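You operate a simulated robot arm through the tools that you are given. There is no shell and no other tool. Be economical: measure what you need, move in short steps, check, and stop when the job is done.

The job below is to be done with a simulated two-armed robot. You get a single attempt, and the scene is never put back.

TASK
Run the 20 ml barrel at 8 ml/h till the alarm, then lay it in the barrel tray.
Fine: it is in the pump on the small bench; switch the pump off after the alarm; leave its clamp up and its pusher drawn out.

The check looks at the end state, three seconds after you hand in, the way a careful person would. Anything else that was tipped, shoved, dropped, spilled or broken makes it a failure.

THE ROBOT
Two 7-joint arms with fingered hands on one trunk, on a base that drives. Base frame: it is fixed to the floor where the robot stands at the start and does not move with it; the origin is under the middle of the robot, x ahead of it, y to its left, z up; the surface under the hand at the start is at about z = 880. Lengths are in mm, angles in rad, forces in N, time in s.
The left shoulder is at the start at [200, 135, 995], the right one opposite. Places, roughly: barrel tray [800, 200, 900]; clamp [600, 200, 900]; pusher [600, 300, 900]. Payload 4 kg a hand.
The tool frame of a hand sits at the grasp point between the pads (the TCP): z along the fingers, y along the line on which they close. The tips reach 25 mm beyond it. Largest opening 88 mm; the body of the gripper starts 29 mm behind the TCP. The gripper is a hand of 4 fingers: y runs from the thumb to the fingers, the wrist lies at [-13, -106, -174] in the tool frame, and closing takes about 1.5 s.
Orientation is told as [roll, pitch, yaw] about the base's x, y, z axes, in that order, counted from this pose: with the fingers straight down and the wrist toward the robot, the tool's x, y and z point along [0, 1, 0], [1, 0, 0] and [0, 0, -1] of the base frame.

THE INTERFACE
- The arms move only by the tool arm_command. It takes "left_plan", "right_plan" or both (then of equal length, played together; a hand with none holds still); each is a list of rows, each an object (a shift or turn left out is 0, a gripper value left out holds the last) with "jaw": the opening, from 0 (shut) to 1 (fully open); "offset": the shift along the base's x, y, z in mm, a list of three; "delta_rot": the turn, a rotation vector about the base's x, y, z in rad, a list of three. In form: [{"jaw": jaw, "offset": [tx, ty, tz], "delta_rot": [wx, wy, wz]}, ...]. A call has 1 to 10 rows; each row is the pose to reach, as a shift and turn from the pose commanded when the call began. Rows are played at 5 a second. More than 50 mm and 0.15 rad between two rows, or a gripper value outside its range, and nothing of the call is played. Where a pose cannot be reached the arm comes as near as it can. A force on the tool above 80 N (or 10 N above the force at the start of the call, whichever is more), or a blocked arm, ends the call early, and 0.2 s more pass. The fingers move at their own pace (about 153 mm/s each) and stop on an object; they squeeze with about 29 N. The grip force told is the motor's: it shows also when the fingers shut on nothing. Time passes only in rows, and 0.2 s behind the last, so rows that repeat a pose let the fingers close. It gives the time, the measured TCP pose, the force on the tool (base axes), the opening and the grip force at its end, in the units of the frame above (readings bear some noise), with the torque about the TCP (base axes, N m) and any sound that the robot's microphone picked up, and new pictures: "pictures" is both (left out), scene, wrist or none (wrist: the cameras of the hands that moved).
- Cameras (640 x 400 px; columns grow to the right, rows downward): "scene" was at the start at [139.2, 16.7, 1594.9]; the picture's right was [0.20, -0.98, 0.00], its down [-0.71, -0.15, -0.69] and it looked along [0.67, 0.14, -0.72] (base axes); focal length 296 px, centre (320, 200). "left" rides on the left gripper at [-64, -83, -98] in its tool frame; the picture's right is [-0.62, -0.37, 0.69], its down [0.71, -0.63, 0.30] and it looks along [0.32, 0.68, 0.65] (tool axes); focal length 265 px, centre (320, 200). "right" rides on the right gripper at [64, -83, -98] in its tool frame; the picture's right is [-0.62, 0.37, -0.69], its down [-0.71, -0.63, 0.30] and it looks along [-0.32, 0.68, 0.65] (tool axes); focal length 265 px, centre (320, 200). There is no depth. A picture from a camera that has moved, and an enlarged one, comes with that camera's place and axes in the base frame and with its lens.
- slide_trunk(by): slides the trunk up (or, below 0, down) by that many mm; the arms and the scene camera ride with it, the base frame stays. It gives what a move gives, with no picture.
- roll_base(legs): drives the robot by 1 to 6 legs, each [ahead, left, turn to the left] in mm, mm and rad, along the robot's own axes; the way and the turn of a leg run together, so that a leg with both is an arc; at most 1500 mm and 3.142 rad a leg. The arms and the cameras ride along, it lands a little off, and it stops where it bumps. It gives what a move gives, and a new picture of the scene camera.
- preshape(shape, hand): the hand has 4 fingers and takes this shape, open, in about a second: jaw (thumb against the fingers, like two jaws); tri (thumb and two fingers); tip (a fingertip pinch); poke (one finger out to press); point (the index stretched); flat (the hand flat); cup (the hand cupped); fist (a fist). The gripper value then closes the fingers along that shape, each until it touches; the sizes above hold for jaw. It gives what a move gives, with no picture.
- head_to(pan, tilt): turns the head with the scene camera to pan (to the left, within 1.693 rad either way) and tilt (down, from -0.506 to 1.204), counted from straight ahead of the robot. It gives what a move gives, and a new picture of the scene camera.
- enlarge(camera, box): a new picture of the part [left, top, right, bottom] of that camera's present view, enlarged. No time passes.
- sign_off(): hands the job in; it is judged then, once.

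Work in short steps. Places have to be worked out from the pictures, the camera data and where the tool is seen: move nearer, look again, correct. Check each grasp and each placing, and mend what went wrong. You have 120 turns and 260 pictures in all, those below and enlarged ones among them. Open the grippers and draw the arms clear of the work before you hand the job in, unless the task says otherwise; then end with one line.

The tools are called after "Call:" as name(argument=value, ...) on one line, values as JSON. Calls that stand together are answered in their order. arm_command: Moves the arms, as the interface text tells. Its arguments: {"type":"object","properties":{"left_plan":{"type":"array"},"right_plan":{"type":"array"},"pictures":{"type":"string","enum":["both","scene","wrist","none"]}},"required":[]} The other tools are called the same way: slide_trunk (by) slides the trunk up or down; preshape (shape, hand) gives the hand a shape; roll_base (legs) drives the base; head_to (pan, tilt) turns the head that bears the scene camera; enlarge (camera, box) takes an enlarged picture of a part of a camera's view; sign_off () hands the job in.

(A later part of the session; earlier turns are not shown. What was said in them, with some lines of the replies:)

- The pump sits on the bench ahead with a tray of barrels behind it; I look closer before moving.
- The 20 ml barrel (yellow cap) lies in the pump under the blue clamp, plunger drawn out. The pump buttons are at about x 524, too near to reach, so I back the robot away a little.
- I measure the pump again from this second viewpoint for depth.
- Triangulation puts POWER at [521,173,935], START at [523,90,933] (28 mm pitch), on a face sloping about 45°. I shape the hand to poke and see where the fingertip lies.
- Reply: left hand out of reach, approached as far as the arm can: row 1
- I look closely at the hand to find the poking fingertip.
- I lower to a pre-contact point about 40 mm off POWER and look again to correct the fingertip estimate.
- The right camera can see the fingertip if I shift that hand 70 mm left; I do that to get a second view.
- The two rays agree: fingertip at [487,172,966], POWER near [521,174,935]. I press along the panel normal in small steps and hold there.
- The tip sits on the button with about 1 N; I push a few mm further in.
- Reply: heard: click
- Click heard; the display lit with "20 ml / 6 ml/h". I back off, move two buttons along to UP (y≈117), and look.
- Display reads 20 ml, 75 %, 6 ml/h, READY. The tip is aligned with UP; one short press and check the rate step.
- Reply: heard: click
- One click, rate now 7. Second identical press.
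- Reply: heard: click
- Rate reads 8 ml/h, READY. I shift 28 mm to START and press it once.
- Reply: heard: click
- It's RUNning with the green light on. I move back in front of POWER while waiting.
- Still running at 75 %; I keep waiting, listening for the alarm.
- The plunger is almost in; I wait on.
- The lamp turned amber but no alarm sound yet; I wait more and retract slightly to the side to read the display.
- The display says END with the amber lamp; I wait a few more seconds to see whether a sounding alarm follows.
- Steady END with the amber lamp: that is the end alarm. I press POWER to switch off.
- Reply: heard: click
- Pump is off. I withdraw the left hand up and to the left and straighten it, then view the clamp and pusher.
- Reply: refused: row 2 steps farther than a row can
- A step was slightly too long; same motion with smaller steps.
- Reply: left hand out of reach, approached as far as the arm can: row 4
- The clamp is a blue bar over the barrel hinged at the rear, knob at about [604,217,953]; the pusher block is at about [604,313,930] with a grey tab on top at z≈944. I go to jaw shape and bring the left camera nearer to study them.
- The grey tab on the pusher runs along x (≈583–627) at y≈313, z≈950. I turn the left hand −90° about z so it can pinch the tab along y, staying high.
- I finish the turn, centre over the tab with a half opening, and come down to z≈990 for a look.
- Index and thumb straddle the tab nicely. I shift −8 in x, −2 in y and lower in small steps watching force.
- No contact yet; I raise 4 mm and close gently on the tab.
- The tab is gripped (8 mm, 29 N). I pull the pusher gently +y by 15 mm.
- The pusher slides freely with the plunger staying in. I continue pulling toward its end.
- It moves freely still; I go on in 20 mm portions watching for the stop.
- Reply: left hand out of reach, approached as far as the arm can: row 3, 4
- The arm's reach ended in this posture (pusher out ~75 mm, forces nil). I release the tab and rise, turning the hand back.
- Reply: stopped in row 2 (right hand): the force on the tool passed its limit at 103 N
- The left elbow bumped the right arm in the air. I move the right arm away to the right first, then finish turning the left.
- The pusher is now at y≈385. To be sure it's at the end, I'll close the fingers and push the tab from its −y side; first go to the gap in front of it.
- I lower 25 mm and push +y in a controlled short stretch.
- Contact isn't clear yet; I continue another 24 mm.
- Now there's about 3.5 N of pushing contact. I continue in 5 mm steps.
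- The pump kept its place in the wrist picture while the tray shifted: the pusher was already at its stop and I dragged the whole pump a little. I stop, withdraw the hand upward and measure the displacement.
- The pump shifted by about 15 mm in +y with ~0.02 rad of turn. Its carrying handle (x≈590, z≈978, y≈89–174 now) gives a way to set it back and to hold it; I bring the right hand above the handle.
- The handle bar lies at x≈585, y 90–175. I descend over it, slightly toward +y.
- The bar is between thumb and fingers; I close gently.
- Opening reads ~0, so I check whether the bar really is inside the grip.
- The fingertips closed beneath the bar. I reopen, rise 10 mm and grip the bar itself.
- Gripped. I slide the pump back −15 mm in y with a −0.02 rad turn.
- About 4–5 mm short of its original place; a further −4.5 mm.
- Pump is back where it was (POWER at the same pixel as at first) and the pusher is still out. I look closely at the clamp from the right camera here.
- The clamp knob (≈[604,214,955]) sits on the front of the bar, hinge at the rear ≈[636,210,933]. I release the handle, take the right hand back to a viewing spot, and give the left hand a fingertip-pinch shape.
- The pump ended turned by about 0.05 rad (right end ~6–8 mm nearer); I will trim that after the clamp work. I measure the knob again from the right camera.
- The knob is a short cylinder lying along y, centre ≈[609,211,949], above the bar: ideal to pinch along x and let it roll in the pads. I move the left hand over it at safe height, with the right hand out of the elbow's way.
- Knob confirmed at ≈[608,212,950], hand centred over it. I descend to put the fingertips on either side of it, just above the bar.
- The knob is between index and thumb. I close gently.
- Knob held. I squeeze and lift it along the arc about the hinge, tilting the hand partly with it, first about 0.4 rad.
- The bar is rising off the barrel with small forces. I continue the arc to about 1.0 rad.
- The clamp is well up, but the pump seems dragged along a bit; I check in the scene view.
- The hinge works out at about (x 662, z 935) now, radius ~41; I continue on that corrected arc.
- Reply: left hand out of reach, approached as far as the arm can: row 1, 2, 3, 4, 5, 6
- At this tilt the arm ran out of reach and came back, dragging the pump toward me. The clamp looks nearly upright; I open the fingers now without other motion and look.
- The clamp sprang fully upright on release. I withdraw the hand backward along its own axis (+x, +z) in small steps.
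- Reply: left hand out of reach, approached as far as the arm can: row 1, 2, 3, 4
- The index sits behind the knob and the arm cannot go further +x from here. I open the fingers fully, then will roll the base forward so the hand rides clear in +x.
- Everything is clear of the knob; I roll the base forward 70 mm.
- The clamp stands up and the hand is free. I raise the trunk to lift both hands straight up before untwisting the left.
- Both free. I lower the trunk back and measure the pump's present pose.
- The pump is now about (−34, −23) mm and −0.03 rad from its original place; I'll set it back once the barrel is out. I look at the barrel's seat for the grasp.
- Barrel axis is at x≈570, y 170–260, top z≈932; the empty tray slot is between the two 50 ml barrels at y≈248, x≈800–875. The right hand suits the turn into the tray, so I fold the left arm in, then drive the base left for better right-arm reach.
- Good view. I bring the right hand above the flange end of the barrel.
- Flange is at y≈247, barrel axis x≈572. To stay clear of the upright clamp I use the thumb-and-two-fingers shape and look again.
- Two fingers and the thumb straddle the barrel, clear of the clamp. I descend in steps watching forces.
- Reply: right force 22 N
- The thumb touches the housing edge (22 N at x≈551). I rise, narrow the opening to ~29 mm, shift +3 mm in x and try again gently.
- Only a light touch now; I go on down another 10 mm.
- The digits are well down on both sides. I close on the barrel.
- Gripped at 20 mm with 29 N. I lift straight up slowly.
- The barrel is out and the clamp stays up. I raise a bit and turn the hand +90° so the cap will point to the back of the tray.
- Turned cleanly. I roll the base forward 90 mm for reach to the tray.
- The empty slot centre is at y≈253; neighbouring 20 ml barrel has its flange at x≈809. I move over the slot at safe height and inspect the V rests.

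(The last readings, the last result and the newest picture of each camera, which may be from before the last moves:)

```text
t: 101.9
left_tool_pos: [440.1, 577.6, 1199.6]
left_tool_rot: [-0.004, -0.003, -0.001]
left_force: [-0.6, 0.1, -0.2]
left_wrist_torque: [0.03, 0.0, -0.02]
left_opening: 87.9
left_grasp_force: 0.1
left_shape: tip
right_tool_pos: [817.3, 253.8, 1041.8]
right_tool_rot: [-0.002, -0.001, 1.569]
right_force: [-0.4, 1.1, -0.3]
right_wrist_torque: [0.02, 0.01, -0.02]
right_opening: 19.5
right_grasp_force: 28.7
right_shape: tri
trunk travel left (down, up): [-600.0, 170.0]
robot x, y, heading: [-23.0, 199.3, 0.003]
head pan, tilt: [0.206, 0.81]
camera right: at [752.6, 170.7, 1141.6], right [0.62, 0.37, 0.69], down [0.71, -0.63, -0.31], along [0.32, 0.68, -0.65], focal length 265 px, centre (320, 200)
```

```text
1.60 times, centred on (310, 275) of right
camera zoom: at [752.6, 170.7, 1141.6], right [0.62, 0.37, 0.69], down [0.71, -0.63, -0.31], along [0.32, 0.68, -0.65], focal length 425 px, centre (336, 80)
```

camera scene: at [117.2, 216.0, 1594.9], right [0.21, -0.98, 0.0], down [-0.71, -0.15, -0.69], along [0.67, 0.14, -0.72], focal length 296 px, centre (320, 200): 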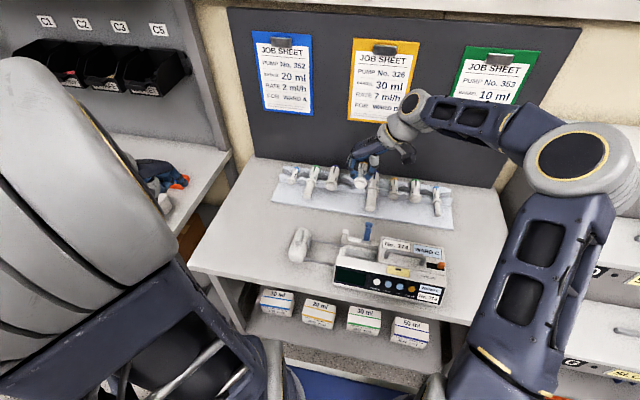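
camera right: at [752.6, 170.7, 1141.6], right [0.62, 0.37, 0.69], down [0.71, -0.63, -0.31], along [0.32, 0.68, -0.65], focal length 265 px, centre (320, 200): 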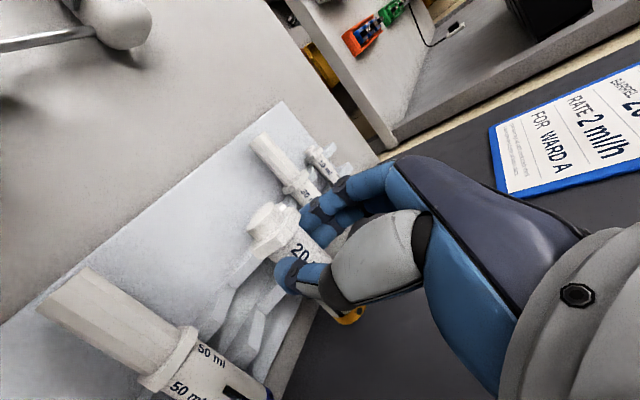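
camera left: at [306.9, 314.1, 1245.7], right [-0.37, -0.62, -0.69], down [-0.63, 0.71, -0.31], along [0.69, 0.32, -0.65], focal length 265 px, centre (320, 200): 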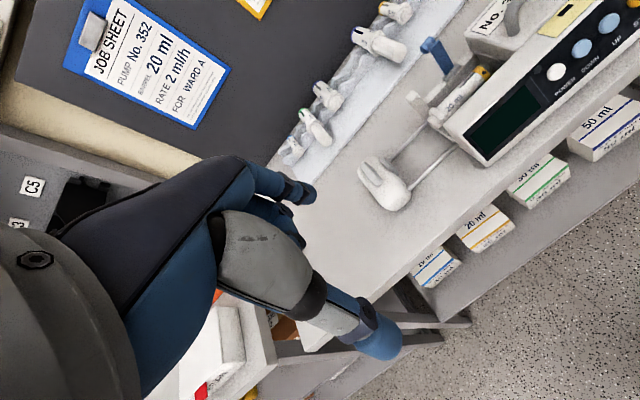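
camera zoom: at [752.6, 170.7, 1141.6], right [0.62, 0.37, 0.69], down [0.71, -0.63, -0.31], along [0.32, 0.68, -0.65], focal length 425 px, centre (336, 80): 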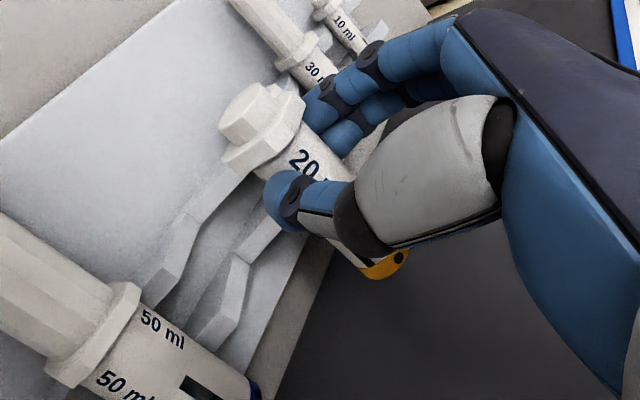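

The rests are two shallow V plates (x≈825 and 870) with the valley at y≈255. I line up with x 825, y 255 and come down to just above.

Call:
arm_command(right_plan=[{"offset": [4, 1, -20]}, {"offset": [8, 1, -40]}, {"offset": [8, 1, -60]}, {"offset": [8, 1, -78]}, {"offset": [8, 1, -78]}], pictures="wrist")

Call:
enlarge(camera="scene", box=[320, 150, 400, 200])

Call:
enlarge(camera="right", box=[180, 150, 440, 400])

```text
t: 103.1
left_tool_pos: [440.2, 576.8, 1197.8]
left_tool_rot: [-0.005, -0.003, -0.002]
left_force: [-0.4, 0.3, -0.2]
left_wrist_torque: [0.01, 0.0, 0.0]
left_opening: 87.8
left_grasp_force: 0.1
left_shape: tip
right_tool_pos: [825.4, 256.4, 964.5]
right_tool_rot: [0.001, -0.002, 1.569]
right_force: [0.3, -1.0, -0.4]
right_wrist_torque: [0.02, 0.03, 0.01]
right_opening: 19.5
right_grasp_force: 28.9
right_shape: tri
trunk travel left (down, up): [-600.0, 170.0]
robot x, y, heading: [-23.4, 200.5, 0.003]
head pan, tilt: [0.206, 0.81]
camera right: at [761.3, 172.1, 1063.7], right [0.62, 0.37, 0.69], down [0.71, -0.63, -0.31], along [0.33, 0.68, -0.65], focal length 265 px, centre (320, 200)
```

right: 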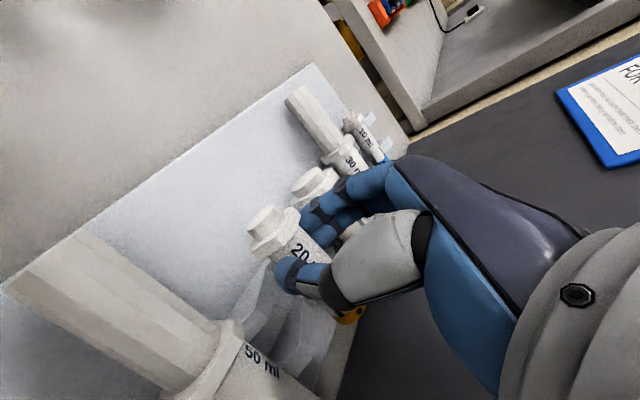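

```text
8.00 times, centred on (360, 175) of scene
camera zoom: at [117.2, 216.0, 1594.9], right [0.21, -0.98, 0.0], down [-0.71, -0.15, -0.69], along [0.67, 0.14, -0.72], focal length 2367 px, centre (0, 400)
```

zoom: 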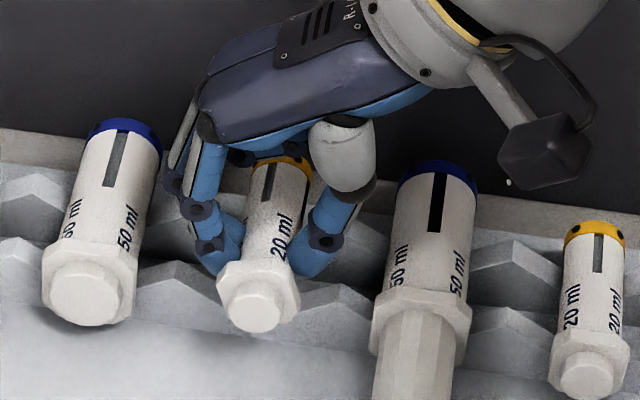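

```text
1.60 times, centred on (310, 275) of right
camera zoom: at [761.3, 172.1, 1063.7], right [0.62, 0.37, 0.69], down [0.71, -0.63, -0.31], along [0.33, 0.68, -0.65], focal length 425 px, centre (336, 80)
```

zoom: 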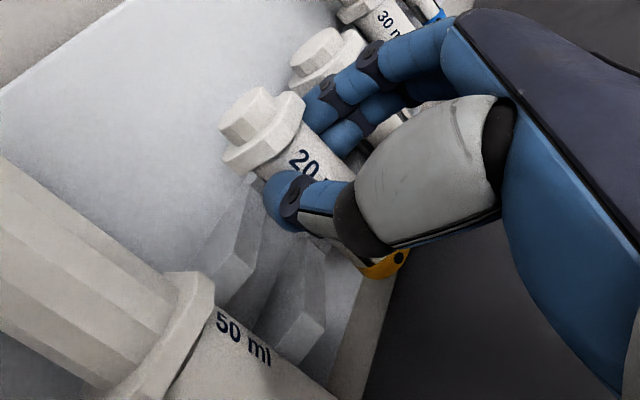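

Compared with its neighbours, my flange is ~14 mm nearer the robot; I shift +14 mm in x and lower until it touches.

Call:
arm_command(right_plan=[{"offset": [7, -1, 0]}, {"offset": [14, -1, -4]}, {"offset": [14, -1, -8]}, {"offset": [14, -1, -12]}, {"offset": [14, -1, -15]}], pictures="none")

Call:
enlarge(camera="scene", box=[320, 150, 400, 200])

Call:
enlarge(camera="right", box=[180, 150, 440, 400])

```text
t: 104.3
left_tool_pos: [440.3, 577.6, 1199.5]
left_tool_rot: [-0.005, -0.002, 0.001]
left_force: [0.4, 0.0, 0.7]
left_wrist_torque: [-0.03, -0.03, 0.01]
left_opening: 88.0
left_grasp_force: 0.1
left_shape: tip
right_tool_pos: [839.6, 254.5, 949.5]
right_tool_rot: [0.001, 0.001, 1.568]
right_force: [-0.2, -0.8, 0.0]
right_wrist_torque: [0.01, 0.01, 0.04]
right_opening: 19.5
right_grasp_force: 29.3
right_shape: tri
trunk travel left (down, up): [-600.0, 170.0]
robot x, y, heading: [-19.6, 198.0, 0.003]
head pan, tilt: [0.206, 0.81]
```

```text
8.00 times, centred on (360, 175) of scene
camera zoom: at [117.2, 216.0, 1594.9], right [0.21, -0.98, 0.0], down [-0.71, -0.15, -0.69], along [0.67, 0.14, -0.72], focal length 2367 px, centre (0, 400)
```

zoom: 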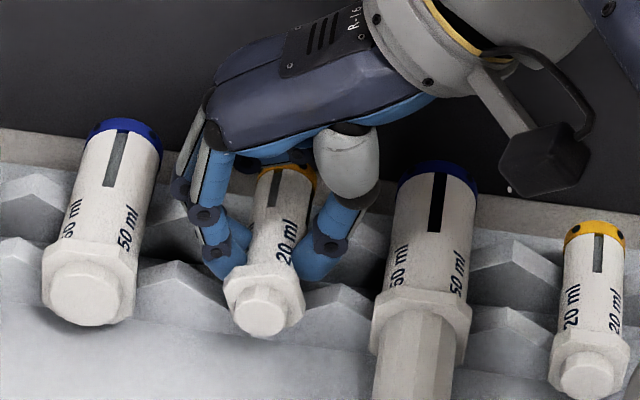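

```text
1.60 times, centred on (310, 275) of right
camera zoom: at [775.4, 170.4, 1048.6], right [0.62, 0.37, 0.69], down [0.71, -0.63, -0.31], along [0.33, 0.68, -0.65], focal length 425 px, centre (336, 80)
```

zoom: 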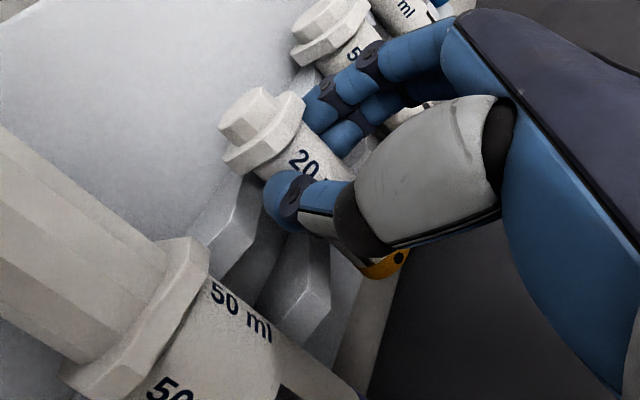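

Free still; lowering further in small steps until contact.

Call:
arm_command(right_plan=[{"offset": [0, 1, -4]}, {"offset": [0, 1, -8]}, {"offset": [0, 1, -11]}], pictures="none")

Call:
enlarge(camera="scene", box=[320, 150, 400, 200])

```text
t: 105.1
left_tool_pos: [439.0, 578.4, 1198.9]
left_tool_rot: [-0.006, -0.002, 0.0]
left_force: [0.2, 0.0, 0.0]
left_wrist_torque: [0.02, 0.02, 0.01]
left_opening: 88.3
left_grasp_force: 0.0
left_shape: tip
right_tool_pos: [838.2, 255.6, 938.5]
right_tool_rot: [0.001, -0.002, 1.568]
right_force: [0.1, 0.2, 1.5]
right_wrist_torque: [-0.01, 0.01, -0.01]
right_opening: 19.5
right_grasp_force: 29.2
right_shape: tri
trunk travel left (down, up): [-600.0, 170.0]
robot x, y, heading: [-23.1, 196.7, 0.0]
head pan, tilt: [0.206, 0.81]
```

```text
8.00 times, centred on (360, 175) of scene
camera zoom: at [117.2, 216.0, 1594.9], right [0.21, -0.98, 0.0], down [-0.71, -0.15, -0.69], along [0.67, 0.14, -0.72], focal length 2367 px, centre (0, 400)
```

zoom: 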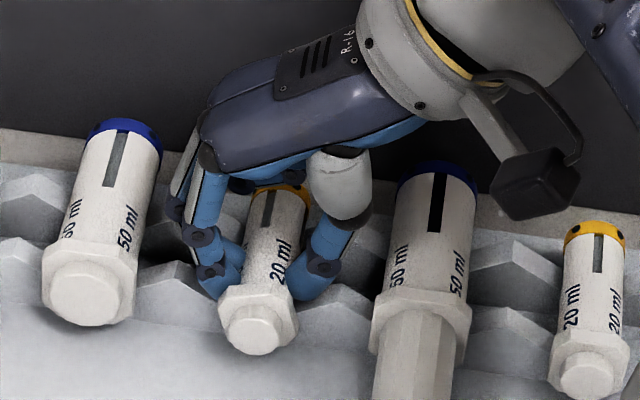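

About 1.5 N already; a few more mm.

Call:
arm_command(right_plan=[{"offset": [0, 0, -2]}, {"offset": [0, 0, -4]}, {"offset": [0, 0, -6]}], pictures="none")

Call:
enlarge(camera="scene", box=[320, 150, 400, 200])

Call:
enlarge(camera="right", box=[180, 150, 440, 400])

```text
t: 105.9
left_tool_pos: [438.4, 577.8, 1200.0]
left_tool_rot: [-0.005, -0.005, 0.0]
left_force: [0.0, -0.5, -0.2]
left_wrist_torque: [0.01, 0.02, -0.01]
left_opening: 88.0
left_grasp_force: 0.0
left_shape: tip
right_tool_pos: [839.9, 257.2, 936.8]
right_tool_rot: [-0.002, -0.006, 1.568]
right_force: [-0.3, 6.4, 22.6]
right_wrist_torque: [0.14, 0.03, -0.02]
right_opening: 20.7
right_grasp_force: 29.3
right_shape: tri
trunk travel left (down, up): [-600.0, 170.0]
robot x, y, heading: [-22.6, 200.9, 0.003]
head pan, tilt: [0.206, 0.81]
```

```text
8.00 times, centred on (360, 175) of scene
camera zoom: at [116.5, 216.2, 1595.3], right [0.21, -0.98, 0.0], down [-0.71, -0.15, -0.69], along [0.67, 0.14, -0.72], focal length 2367 px, centre (0, 400)
```

zoom: 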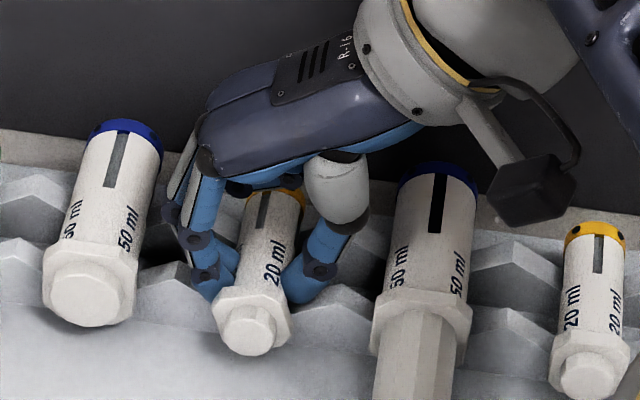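

```text
1.60 times, centred on (310, 275) of right
camera zoom: at [775.0, 172.8, 1034.6], right [0.62, 0.36, 0.7], down [0.71, -0.63, -0.31], along [0.33, 0.69, -0.65], focal length 425 px, centre (336, 80)
```

zoom: 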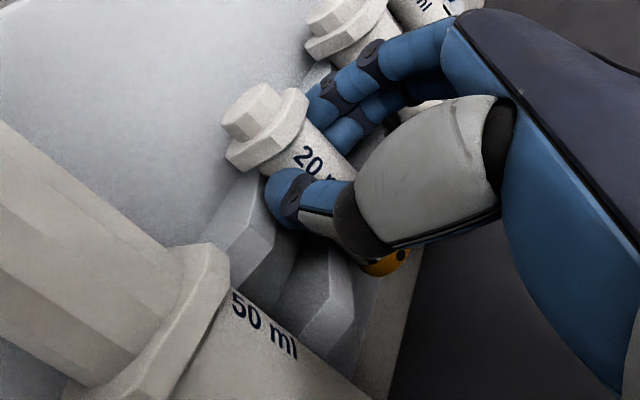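

Digits and barrel touch the V plates. I relieve 2 mm and open while easing up so the barrel settles into the V.

Call:
arm_command(right_plan=[{"offset": [0, -1, 2]}, {"offset": [0, -1, 2], "jaw": 0.27}, {"offset": [0, -1, 3], "jaw": 0.3}, {"offset": [0, -1, 5], "jaw": 0.34}, {"offset": [0, -1, 7], "jaw": 0.38}, {"offset": [0, -1, 7], "jaw": 0.4}], pictures="none")

Call:
enlarge(camera="scene", box=[320, 150, 400, 200])

Call:
enlarge(camera="right", box=[180, 150, 440, 400])

```text
t: 107.3
left_tool_pos: [439.8, 577.1, 1199.5]
left_tool_rot: [-0.004, -0.004, 0.001]
left_force: [-0.1, -0.2, -0.1]
left_wrist_torque: [0.01, -0.05, -0.01]
left_opening: 88.2
left_grasp_force: 0.0
left_shape: tip
right_tool_pos: [839.1, 254.3, 939.5]
right_tool_rot: [0.001, 0.0, 1.569]
right_force: [-0.3, 1.8, 1.2]
right_wrist_torque: [0.01, 0.0, -0.04]
right_opening: 33.5
right_grasp_force: 0.0
right_shape: tri
trunk travel left (down, up): [-600.0, 170.0]
robot x, y, heading: [-23.7, 202.5, 0.001]
head pan, tilt: [0.206, 0.81]
```

```text
8.00 times, centred on (360, 175) of scene
camera zoom: at [117.2, 216.0, 1594.8], right [0.21, -0.98, 0.0], down [-0.71, -0.15, -0.69], along [0.67, 0.14, -0.72], focal length 2367 px, centre (0, 400)
```

zoom: 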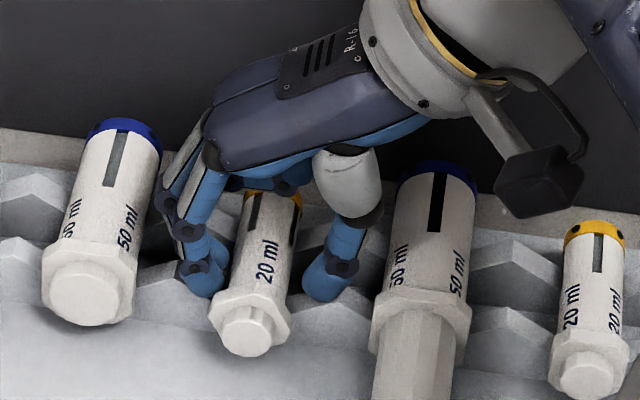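

```text
1.60 times, centred on (310, 275) of right
camera zoom: at [775.0, 170.6, 1038.6], right [0.62, 0.37, 0.69], down [0.71, -0.63, -0.31], along [0.32, 0.68, -0.65], focal length 425 px, centre (336, 80)
```

zoom: 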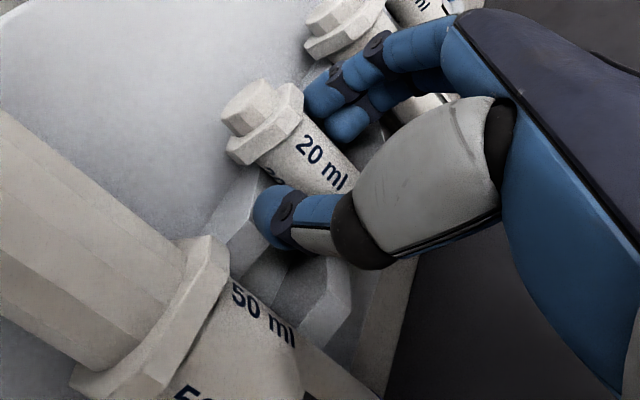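

The barrel rests in the V rests. I lift the hand straight up off it.

Call:
arm_command(right_plan=[{"offset": [0, 0, 12]}, {"offset": [0, 0, 28]}, {"offset": [0, 0, 50]}, {"offset": [0, 0, 90]}, {"offset": [-20, 0, 130]}, {"offset": [-50, -20, 150]}, {"offset": [-90, -40, 150]}], pictures="none")

Call:
enlarge(camera="scene", box=[270, 140, 470, 265])

```text
t: 108.9
left_tool_pos: [440.6, 579.2, 1199.0]
left_tool_rot: [-0.006, -0.002, 0.003]
left_force: [0.3, 0.6, 0.0]
left_wrist_torque: [-0.01, 0.04, 0.0]
left_opening: 87.9
left_grasp_force: 0.0
left_shape: tip
right_tool_pos: [749.2, 215.3, 1088.5]
right_tool_rot: [0.001, -0.001, 1.57]
right_force: [-1.0, 0.8, -0.2]
right_wrist_torque: [-0.01, 0.01, 0.0]
right_opening: 35.1
right_grasp_force: 0.1
right_shape: tri
trunk travel left (down, up): [-600.0, 170.0]
robot x, y, heading: [-20.8, 196.7, 0.006]
head pan, tilt: [0.206, 0.81]
```

```text
3.20 times, centred on (370, 202) of scene
camera zoom: at [117.6, 216.4, 1594.8], right [0.21, -0.98, 0.0], down [-0.71, -0.15, -0.69], along [0.67, 0.14, -0.72], focal length 947 px, centre (160, 192)
```

zoom: 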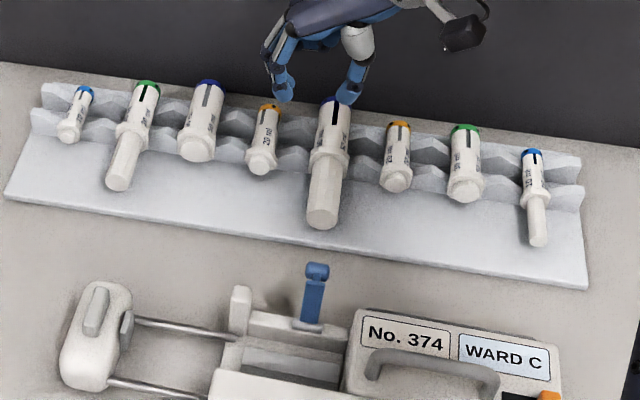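

The barrel lies well in its slot. Now I put the pump back on its original spot: turn the right hand back to yaw 0, jaw shape, and back the base off.

Call:
arm_command(right_plan=[{"offset": [-10, -15, 20], "delta_rot": [0, 0, -0.14]}, {"offset": [-25, -30, 40], "delta_rot": [0, 0, -0.28]}, {"offset": [-40, -45, 60], "delta_rot": [0, 0, -0.42]}, {"offset": [-55, -60, 60], "delta_rot": [0, 0, -0.56]}, {"offset": [-70, -75, 60], "delta_rot": [0, 0, -0.7]}, {"offset": [-85, -90, 60], "delta_rot": [0, 0, -0.84]}, {"offset": [-100, -100, 60], "delta_rot": [0, 0, -0.98]}, {"offset": [-110, -100, 60], "delta_rot": [0, 0, -1.12]}, {"offset": [-120, -100, 60], "delta_rot": [0, 0, -1.26]}, {"offset": [-130, -100, 60], "delta_rot": [0, 0, -1.4]}], pictures="none")

Call:
arm_command(right_plan=[{"delta_rot": [0, 0, -0.1]}, {"delta_rot": [0, 0, -0.195]}, {"delta_rot": [0, 0, -0.195]}], pictures="none")

Call:
preshape(hand="right", shape="jaw")

Call:
roll_base(legs=[[-110, 0, 0]])

Call:
enlarge(camera="scene", box=[290, 140, 470, 275])

```text
t: 111.1
left_tool_pos: [439.5, 577.0, 1198.9]
left_tool_rot: [-0.007, -0.003, 0.0]
left_force: [0.6, -0.5, 0.1]
left_wrist_torque: [0.02, -0.02, 0.01]
left_opening: 87.9
left_grasp_force: 0.0
left_shape: tip
right_tool_pos: [619.9, 113.8, 1149.7]
right_tool_rot: [0.001, -0.003, 0.17]
right_force: [-0.3, 0.7, 0.9]
right_wrist_torque: [0.03, 0.04, -0.02]
right_opening: 35.0
right_grasp_force: 0.0
right_shape: tri
trunk travel left (down, up): [-600.0, 170.0]
robot x, y, heading: [-19.5, 195.1, -0.002]
head pan, tilt: [0.206, 0.81]
```

```text
t: 111.9
left_tool_pos: [439.0, 577.1, 1200.0]
left_tool_rot: [-0.004, -0.003, 0.001]
left_force: [0.0, 0.6, 0.5]
left_wrist_torque: [0.0, 0.0, -0.02]
left_opening: 87.9
left_grasp_force: 0.1
left_shape: tip
right_tool_pos: [619.5, 115.0, 1150.3]
right_tool_rot: [0.001, -0.003, -0.027]
right_force: [0.6, -0.1, 0.6]
right_wrist_torque: [0.02, 0.02, 0.0]
right_opening: 34.8
right_grasp_force: 0.1
right_shape: tri
trunk travel left (down, up): [-600.0, 170.0]
robot x, y, heading: [-23.6, 197.2, 0.005]
head pan, tilt: [0.206, 0.81]
```

```text
t: 112.8
left_tool_pos: [439.4, 578.3, 1199.7]
left_tool_rot: [-0.004, -0.005, 0.0]
left_force: [0.2, 0.1, 0.2]
left_wrist_torque: [-0.01, 0.0, 0.0]
left_opening: 88.1
left_grasp_force: 0.0
left_shape: tip
right_tool_pos: [620.4, 113.9, 1150.6]
right_tool_rot: [-0.001, -0.001, -0.027]
right_force: [-0.1, 0.9, 0.4]
right_wrist_torque: [0.02, 0.02, 0.0]
right_opening: 87.3
right_grasp_force: 0.0
right_shape: jaw
trunk travel left (down, up): [-600.0, 170.0]
robot x, y, heading: [-19.7, 197.9, 0.007]
head pan, tilt: [0.206, 0.81]
```

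```text
t: 114.0
left_tool_pos: [327.0, 577.5, 1198.9]
left_tool_rot: [-0.005, -0.004, 0.001]
left_force: [0.2, 0.0, -0.4]
left_wrist_torque: [0.0, 0.02, 0.01]
left_opening: 88.1
left_grasp_force: 0.1
left_shape: tip
right_tool_pos: [507.2, 115.2, 1150.0]
right_tool_rot: [0.0, -0.002, -0.025]
right_force: [0.5, -0.2, -0.5]
right_wrist_torque: [0.01, 0.01, 0.01]
right_opening: 87.6
right_grasp_force: 0.0
right_shape: jaw
trunk travel left (down, up): [-600.0, 170.0]
robot x, y, heading: [-136.7, 199.9, 0.003]
head pan, tilt: [0.206, 0.81]
camera scene: at [4.6, 215.7, 1594.9], right [0.21, -0.98, 0.0], down [-0.71, -0.15, -0.69], along [0.67, 0.14, -0.72], focal length 296 px, centre (320, 200)
```

scene: 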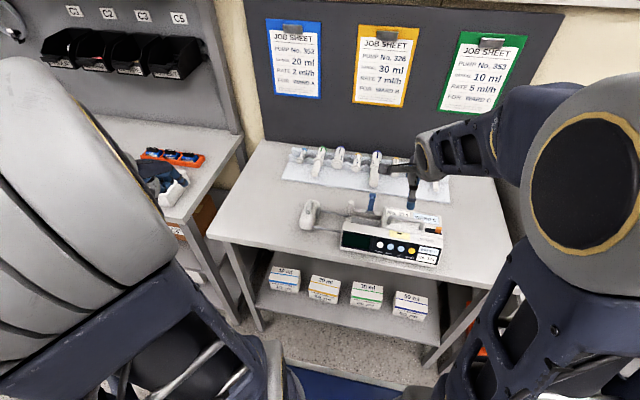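

```text
2.96 times, centred on (380, 208) of scene
camera zoom: at [4.6, 215.7, 1594.9], right [0.21, -0.98, 0.0], down [-0.71, -0.15, -0.69], along [0.67, 0.14, -0.72], focal length 877 px, centre (142, 178)
```

zoom: 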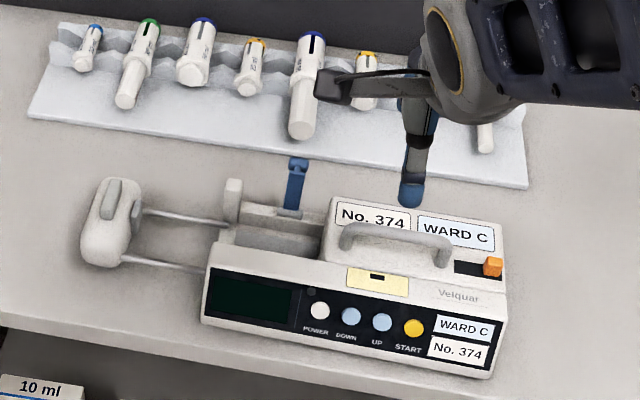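

Pump needs (+32, +21) mm and +0.01 rad. The handle is at x≈551, y 46–138; I bring the right hand over it.

Call:
arm_command(right_plan=[{"jaw": 0.5, "offset": [20, -5, -40]}, {"offset": [40, -11, -80]}, {"offset": [43, -11, -115]}, {"offset": [43, -11, -135]}, {"offset": [43, -11, -135]}], pictures="wrist")

Call:
enlarge(camera="right", box=[180, 120, 380, 320])

```text
t: 115.2
left_tool_pos: [326.5, 576.4, 1199.5]
left_tool_rot: [-0.007, -0.003, 0.003]
left_force: [-0.6, -0.4, -0.4]
left_wrist_torque: [-0.02, -0.01, 0.01]
left_opening: 88.0
left_grasp_force: 0.1
left_shape: tip
right_tool_pos: [550.5, 103.4, 1014.0]
right_tool_rot: [0.0, -0.002, -0.023]
right_force: [-0.2, 0.2, 1.8]
right_wrist_torque: [0.0, -0.02, 0.0]
right_opening: 44.1
right_grasp_force: 0.2
right_shape: jaw
trunk travel left (down, up): [-600.0, 170.0]
robot x, y, heading: [-132.0, 196.3, 0.007]
head pan, tilt: [0.206, 0.81]
camera right: at [469.0, 169.3, 1113.0], right [0.35, -0.63, 0.69], down [-0.65, -0.7, -0.31], along [0.68, -0.34, -0.65], focal length 265 px, centre (320, 200)
```

right: 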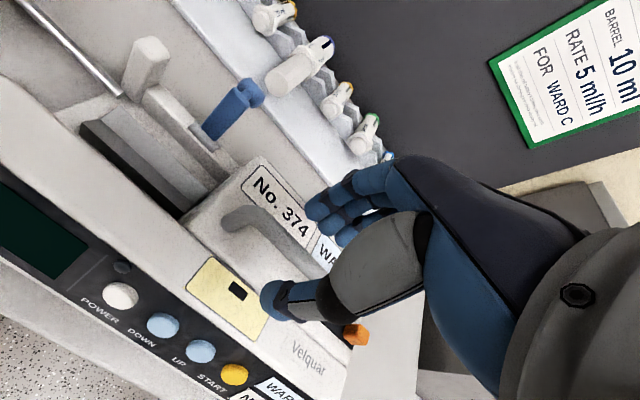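

```text
2.00 times, centred on (280, 220) of right
camera zoom: at [469.0, 169.3, 1113.0], right [0.35, -0.63, 0.69], down [-0.65, -0.7, -0.31], along [0.68, -0.34, -0.65], focal length 531 px, centre (400, 160)
```

zoom: 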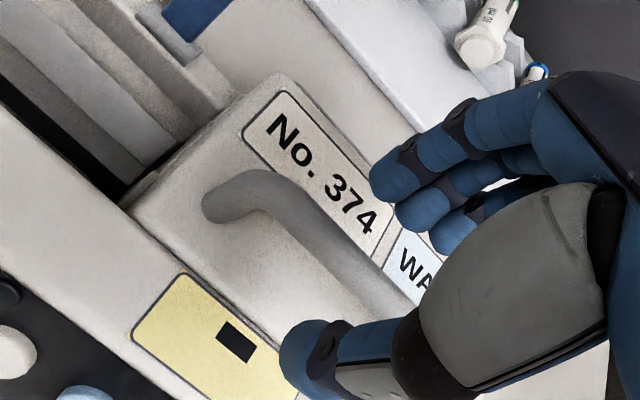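

Well aligned; lower to the same height as before and grip the bar.

Call:
arm_command(right_plan=[{"offset": [0, 0, -10]}, {"offset": [0, 0, -18]}, {"offset": [0, 0, -18], "jaw": 0.3}, {"offset": [0, 0, -18], "jaw": 0.15}, {"offset": [0, 0, -18], "jaw": 0.05}, {"offset": [0, 0, -18], "jaw": 0.0}, {"offset": [0, 0, -18], "jaw": 0.0}, {"offset": [0, 0, -18], "jaw": 0.0}], pictures="none")

Call:
enlarge(camera="right", box=[60, 20, 380, 320])

```text
t: 117.0
left_tool_pos: [326.2, 577.5, 1198.8]
left_tool_rot: [-0.007, -0.004, 0.002]
left_force: [0.5, 0.1, 0.0]
left_wrist_torque: [0.01, 0.01, -0.04]
left_opening: 88.0
left_grasp_force: 0.1
left_shape: tip
right_tool_pos: [550.5, 104.2, 996.3]
right_tool_rot: [0.0, 0.001, -0.025]
right_force: [0.6, 0.4, 0.6]
right_wrist_torque: [-0.03, 0.01, 0.11]
right_opening: 3.8
right_grasp_force: 28.5
right_shape: jaw
trunk travel left (down, up): [-600.0, 170.0]
robot x, y, heading: [-135.0, 199.1, -0.0]
head pan, tilt: [0.206, 0.81]
```

```text
1.33 times, centred on (220, 170) of right
camera zoom: at [468.2, 168.8, 1095.3], right [0.35, -0.63, 0.69], down [-0.65, -0.7, -0.3], along [0.68, -0.34, -0.65], focal length 354 px, centre (453, 240)
```

zoom: 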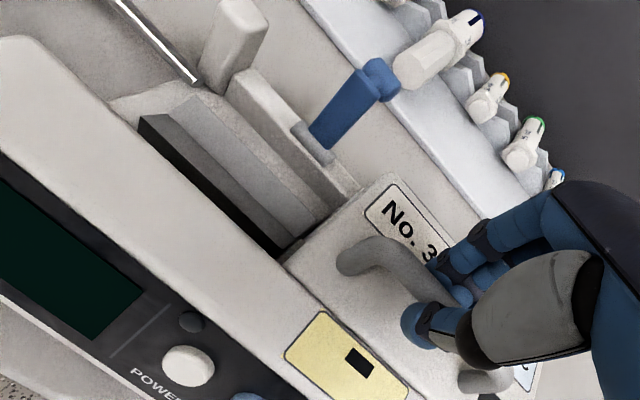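

Gripped. I slide the pump slowly by (+32, +21) with a tiny turn, in 4 mm steps.

Call:
arm_command(right_plan=[{"offset": [4, 2.6, 0]}, {"offset": [8, 5.2, 0]}, {"offset": [12, 7.8, 0]}, {"offset": [16, 10.5, 0]}, {"offset": [20, 13, 0], "delta_rot": [0, 0, 0.01]}, {"offset": [24, 15.7, 0], "delta_rot": [0, 0, 0.01]}, {"offset": [28, 18.3, 0], "delta_rot": [0, 0, 0.01]}, {"offset": [32, 21, 0], "delta_rot": [0, 0, 0.01]}, {"offset": [32, 21, 0], "delta_rot": [0, 0, 0.01]}], pictures="none")

Call:
enlarge(camera="scene", box=[290, 140, 470, 275])

Call:
enlarge(camera="right", box=[60, 20, 380, 320])

```text
t: 119.0
left_tool_pos: [327.9, 577.5, 1199.1]
left_tool_rot: [-0.005, -0.003, 0.002]
left_force: [-0.2, 0.2, -0.5]
left_wrist_torque: [-0.03, -0.02, -0.03]
left_opening: 88.1
left_grasp_force: 0.1
left_shape: tip
right_tool_pos: [581.7, 124.4, 996.7]
right_tool_rot: [0.002, 0.001, -0.015]
right_force: [-0.2, -0.7, -8.4]
right_wrist_torque: [-0.03, 0.0, 0.09]
right_opening: 4.1
right_grasp_force: 28.6
right_shape: jaw
trunk travel left (down, up): [-600.0, 170.0]
robot x, y, heading: [-133.7, 198.8, 0.001]
head pan, tilt: [0.206, 0.81]
```

```text
2.96 times, centred on (380, 208) of scene
camera zoom: at [4.8, 215.7, 1594.8], right [0.21, -0.98, 0.0], down [-0.71, -0.15, -0.69], along [0.67, 0.14, -0.72], focal length 877 px, centre (142, 178)
```

zoom: 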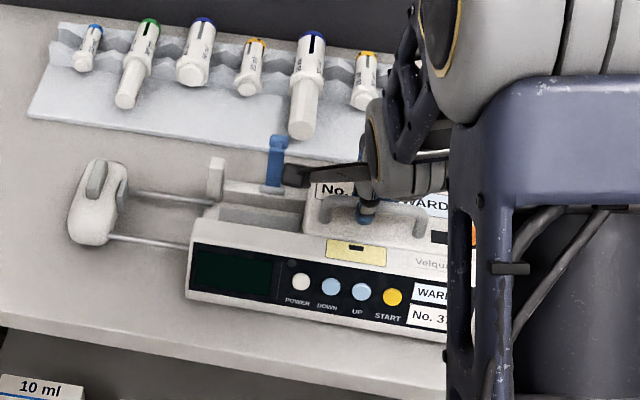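

```text
1.33 times, centred on (220, 170) of right
camera zoom: at [499.6, 189.6, 1095.6], right [0.36, -0.63, 0.69], down [-0.64, -0.71, -0.3], along [0.68, -0.33, -0.65], focal length 354 px, centre (453, 240)
```

zoom: 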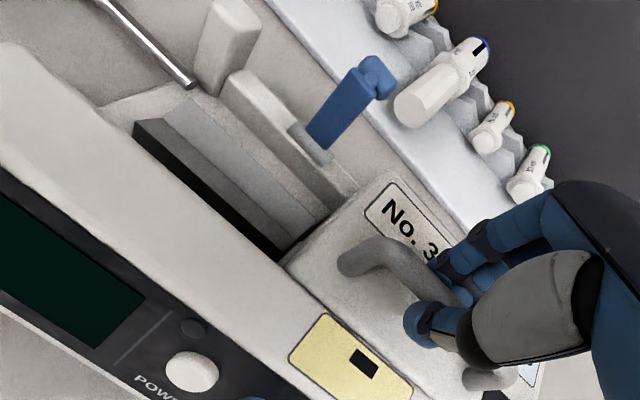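

The pump is back within about 2 mm of its original place. I release the handle and rise.

Call:
arm_command(right_plan=[{"jaw": 0.2}, {"jaw": 0.4}, {"jaw": 0.5}, {"jaw": 0.5}, {"offset": [0, 0, 20]}, {"offset": [0, 0, 60]}, {"offset": [-10, -10, 100]}, {"offset": [-35, -35, 130]}, {"offset": [-60, -65, 160]}, {"offset": [-85, -95, 190]}], pictures="none")

Call:
enlarge(camera="scene", box=[290, 140, 470, 275])

Call:
enlarge(camera="right", box=[0, 0, 320, 200])

```text
t: 121.2
left_tool_pos: [328.0, 577.2, 1198.9]
left_tool_rot: [-0.005, -0.004, 0.004]
left_force: [0.6, -0.8, 0.4]
left_wrist_torque: [0.02, 0.02, -0.01]
left_opening: 88.2
left_grasp_force: 0.1
left_shape: tip
right_tool_pos: [498.2, 29.5, 1187.2]
right_tool_rot: [-0.001, -0.001, -0.014]
right_force: [-0.4, -0.1, -0.3]
right_wrist_torque: [0.01, 0.03, 0.01]
right_opening: 43.7
right_grasp_force: 0.0
right_shape: jaw
trunk travel left (down, up): [-600.0, 170.0]
robot x, y, heading: [-134.0, 199.9, 0.001]
head pan, tilt: [0.206, 0.81]
```

```text
2.96 times, centred on (380, 208) of scene
camera zoom: at [5.0, 215.9, 1594.8], right [0.21, -0.98, 0.0], down [-0.71, -0.15, -0.69], along [0.67, 0.14, -0.72], focal length 877 px, centre (142, 178)
```

zoom: 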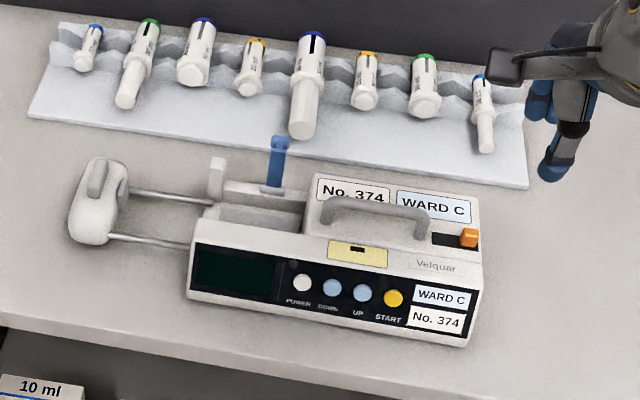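

```text
2.00 times, centred on (160, 100) of right
camera zoom: at [415.5, 95.0, 1286.4], right [0.36, -0.63, 0.69], down [-0.64, -0.71, -0.3], along [0.68, -0.33, -0.65], focal length 531 px, centre (640, 400)
```

zoom: 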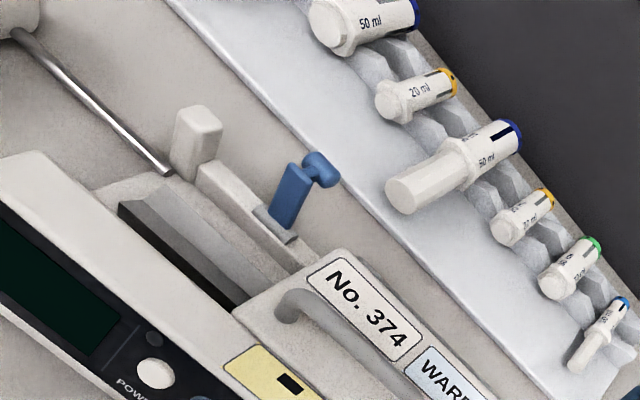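

Pump off, clamp up, pusher out, barrel in its slot beside the others, pump back in place. I open the right hand fully and draw it clear with one last look.

Call:
arm_command(right_plan=[{"jaw": 1.0, "offset": [-20, -25, 20]}, {"offset": [-40, -50, 40]}, {"offset": [-60, -80, 40]}, {"offset": [-60, -80, 40]}, {"offset": [-60, -80, 40]}], left_plan=[{"jaw": 1.0}, {}, {}, {}, {}], pictures="scene")

```text
t: 122.4
left_tool_pos: [326.1, 577.1, 1198.7]
left_tool_rot: [-0.005, -0.002, 0.003]
left_force: [-0.5, 0.3, 0.3]
left_wrist_torque: [-0.01, -0.04, 0.01]
left_opening: 87.8
left_grasp_force: 0.1
left_shape: tip
right_tool_pos: [436.1, -48.9, 1227.0]
right_tool_rot: [0.0, 0.0, -0.013]
right_force: [0.1, -0.5, 0.1]
right_wrist_torque: [0.02, -0.01, 0.01]
right_opening: 88.0
right_grasp_force: 0.0
right_shape: jaw
trunk travel left (down, up): [-600.0, 170.0]
robot x, y, heading: [-129.6, 197.2, 0.0]
head pan, tilt: [0.206, 0.81]
camera scene: at [4.6, 215.7, 1594.9], right [0.21, -0.98, 0.0], down [-0.71, -0.15, -0.69], along [0.67, 0.14, -0.72], focal length 296 px, centre (320, 200)
```

scene: 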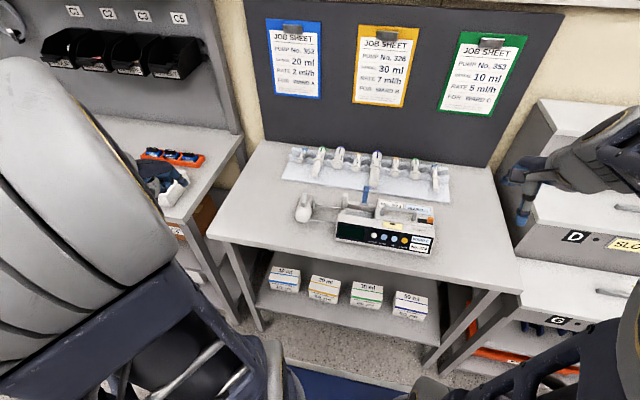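

Both arms are clear and the scene is in order; I hand the job in.

Call:
sign_off()

```text
The job is handed in.
```

I ran the 20 ml barrel at 8 ml/h until the pump showed END with its amber lamp (the microphone picked up no sound), switched the pump off, and laid the barrel in the empty tray slot, leaving the clamp up and the pusher drawn out; I dragged the pump out of place while working, by as much as about 40 mm, and slid it back to within about 2 mm of where it stood.
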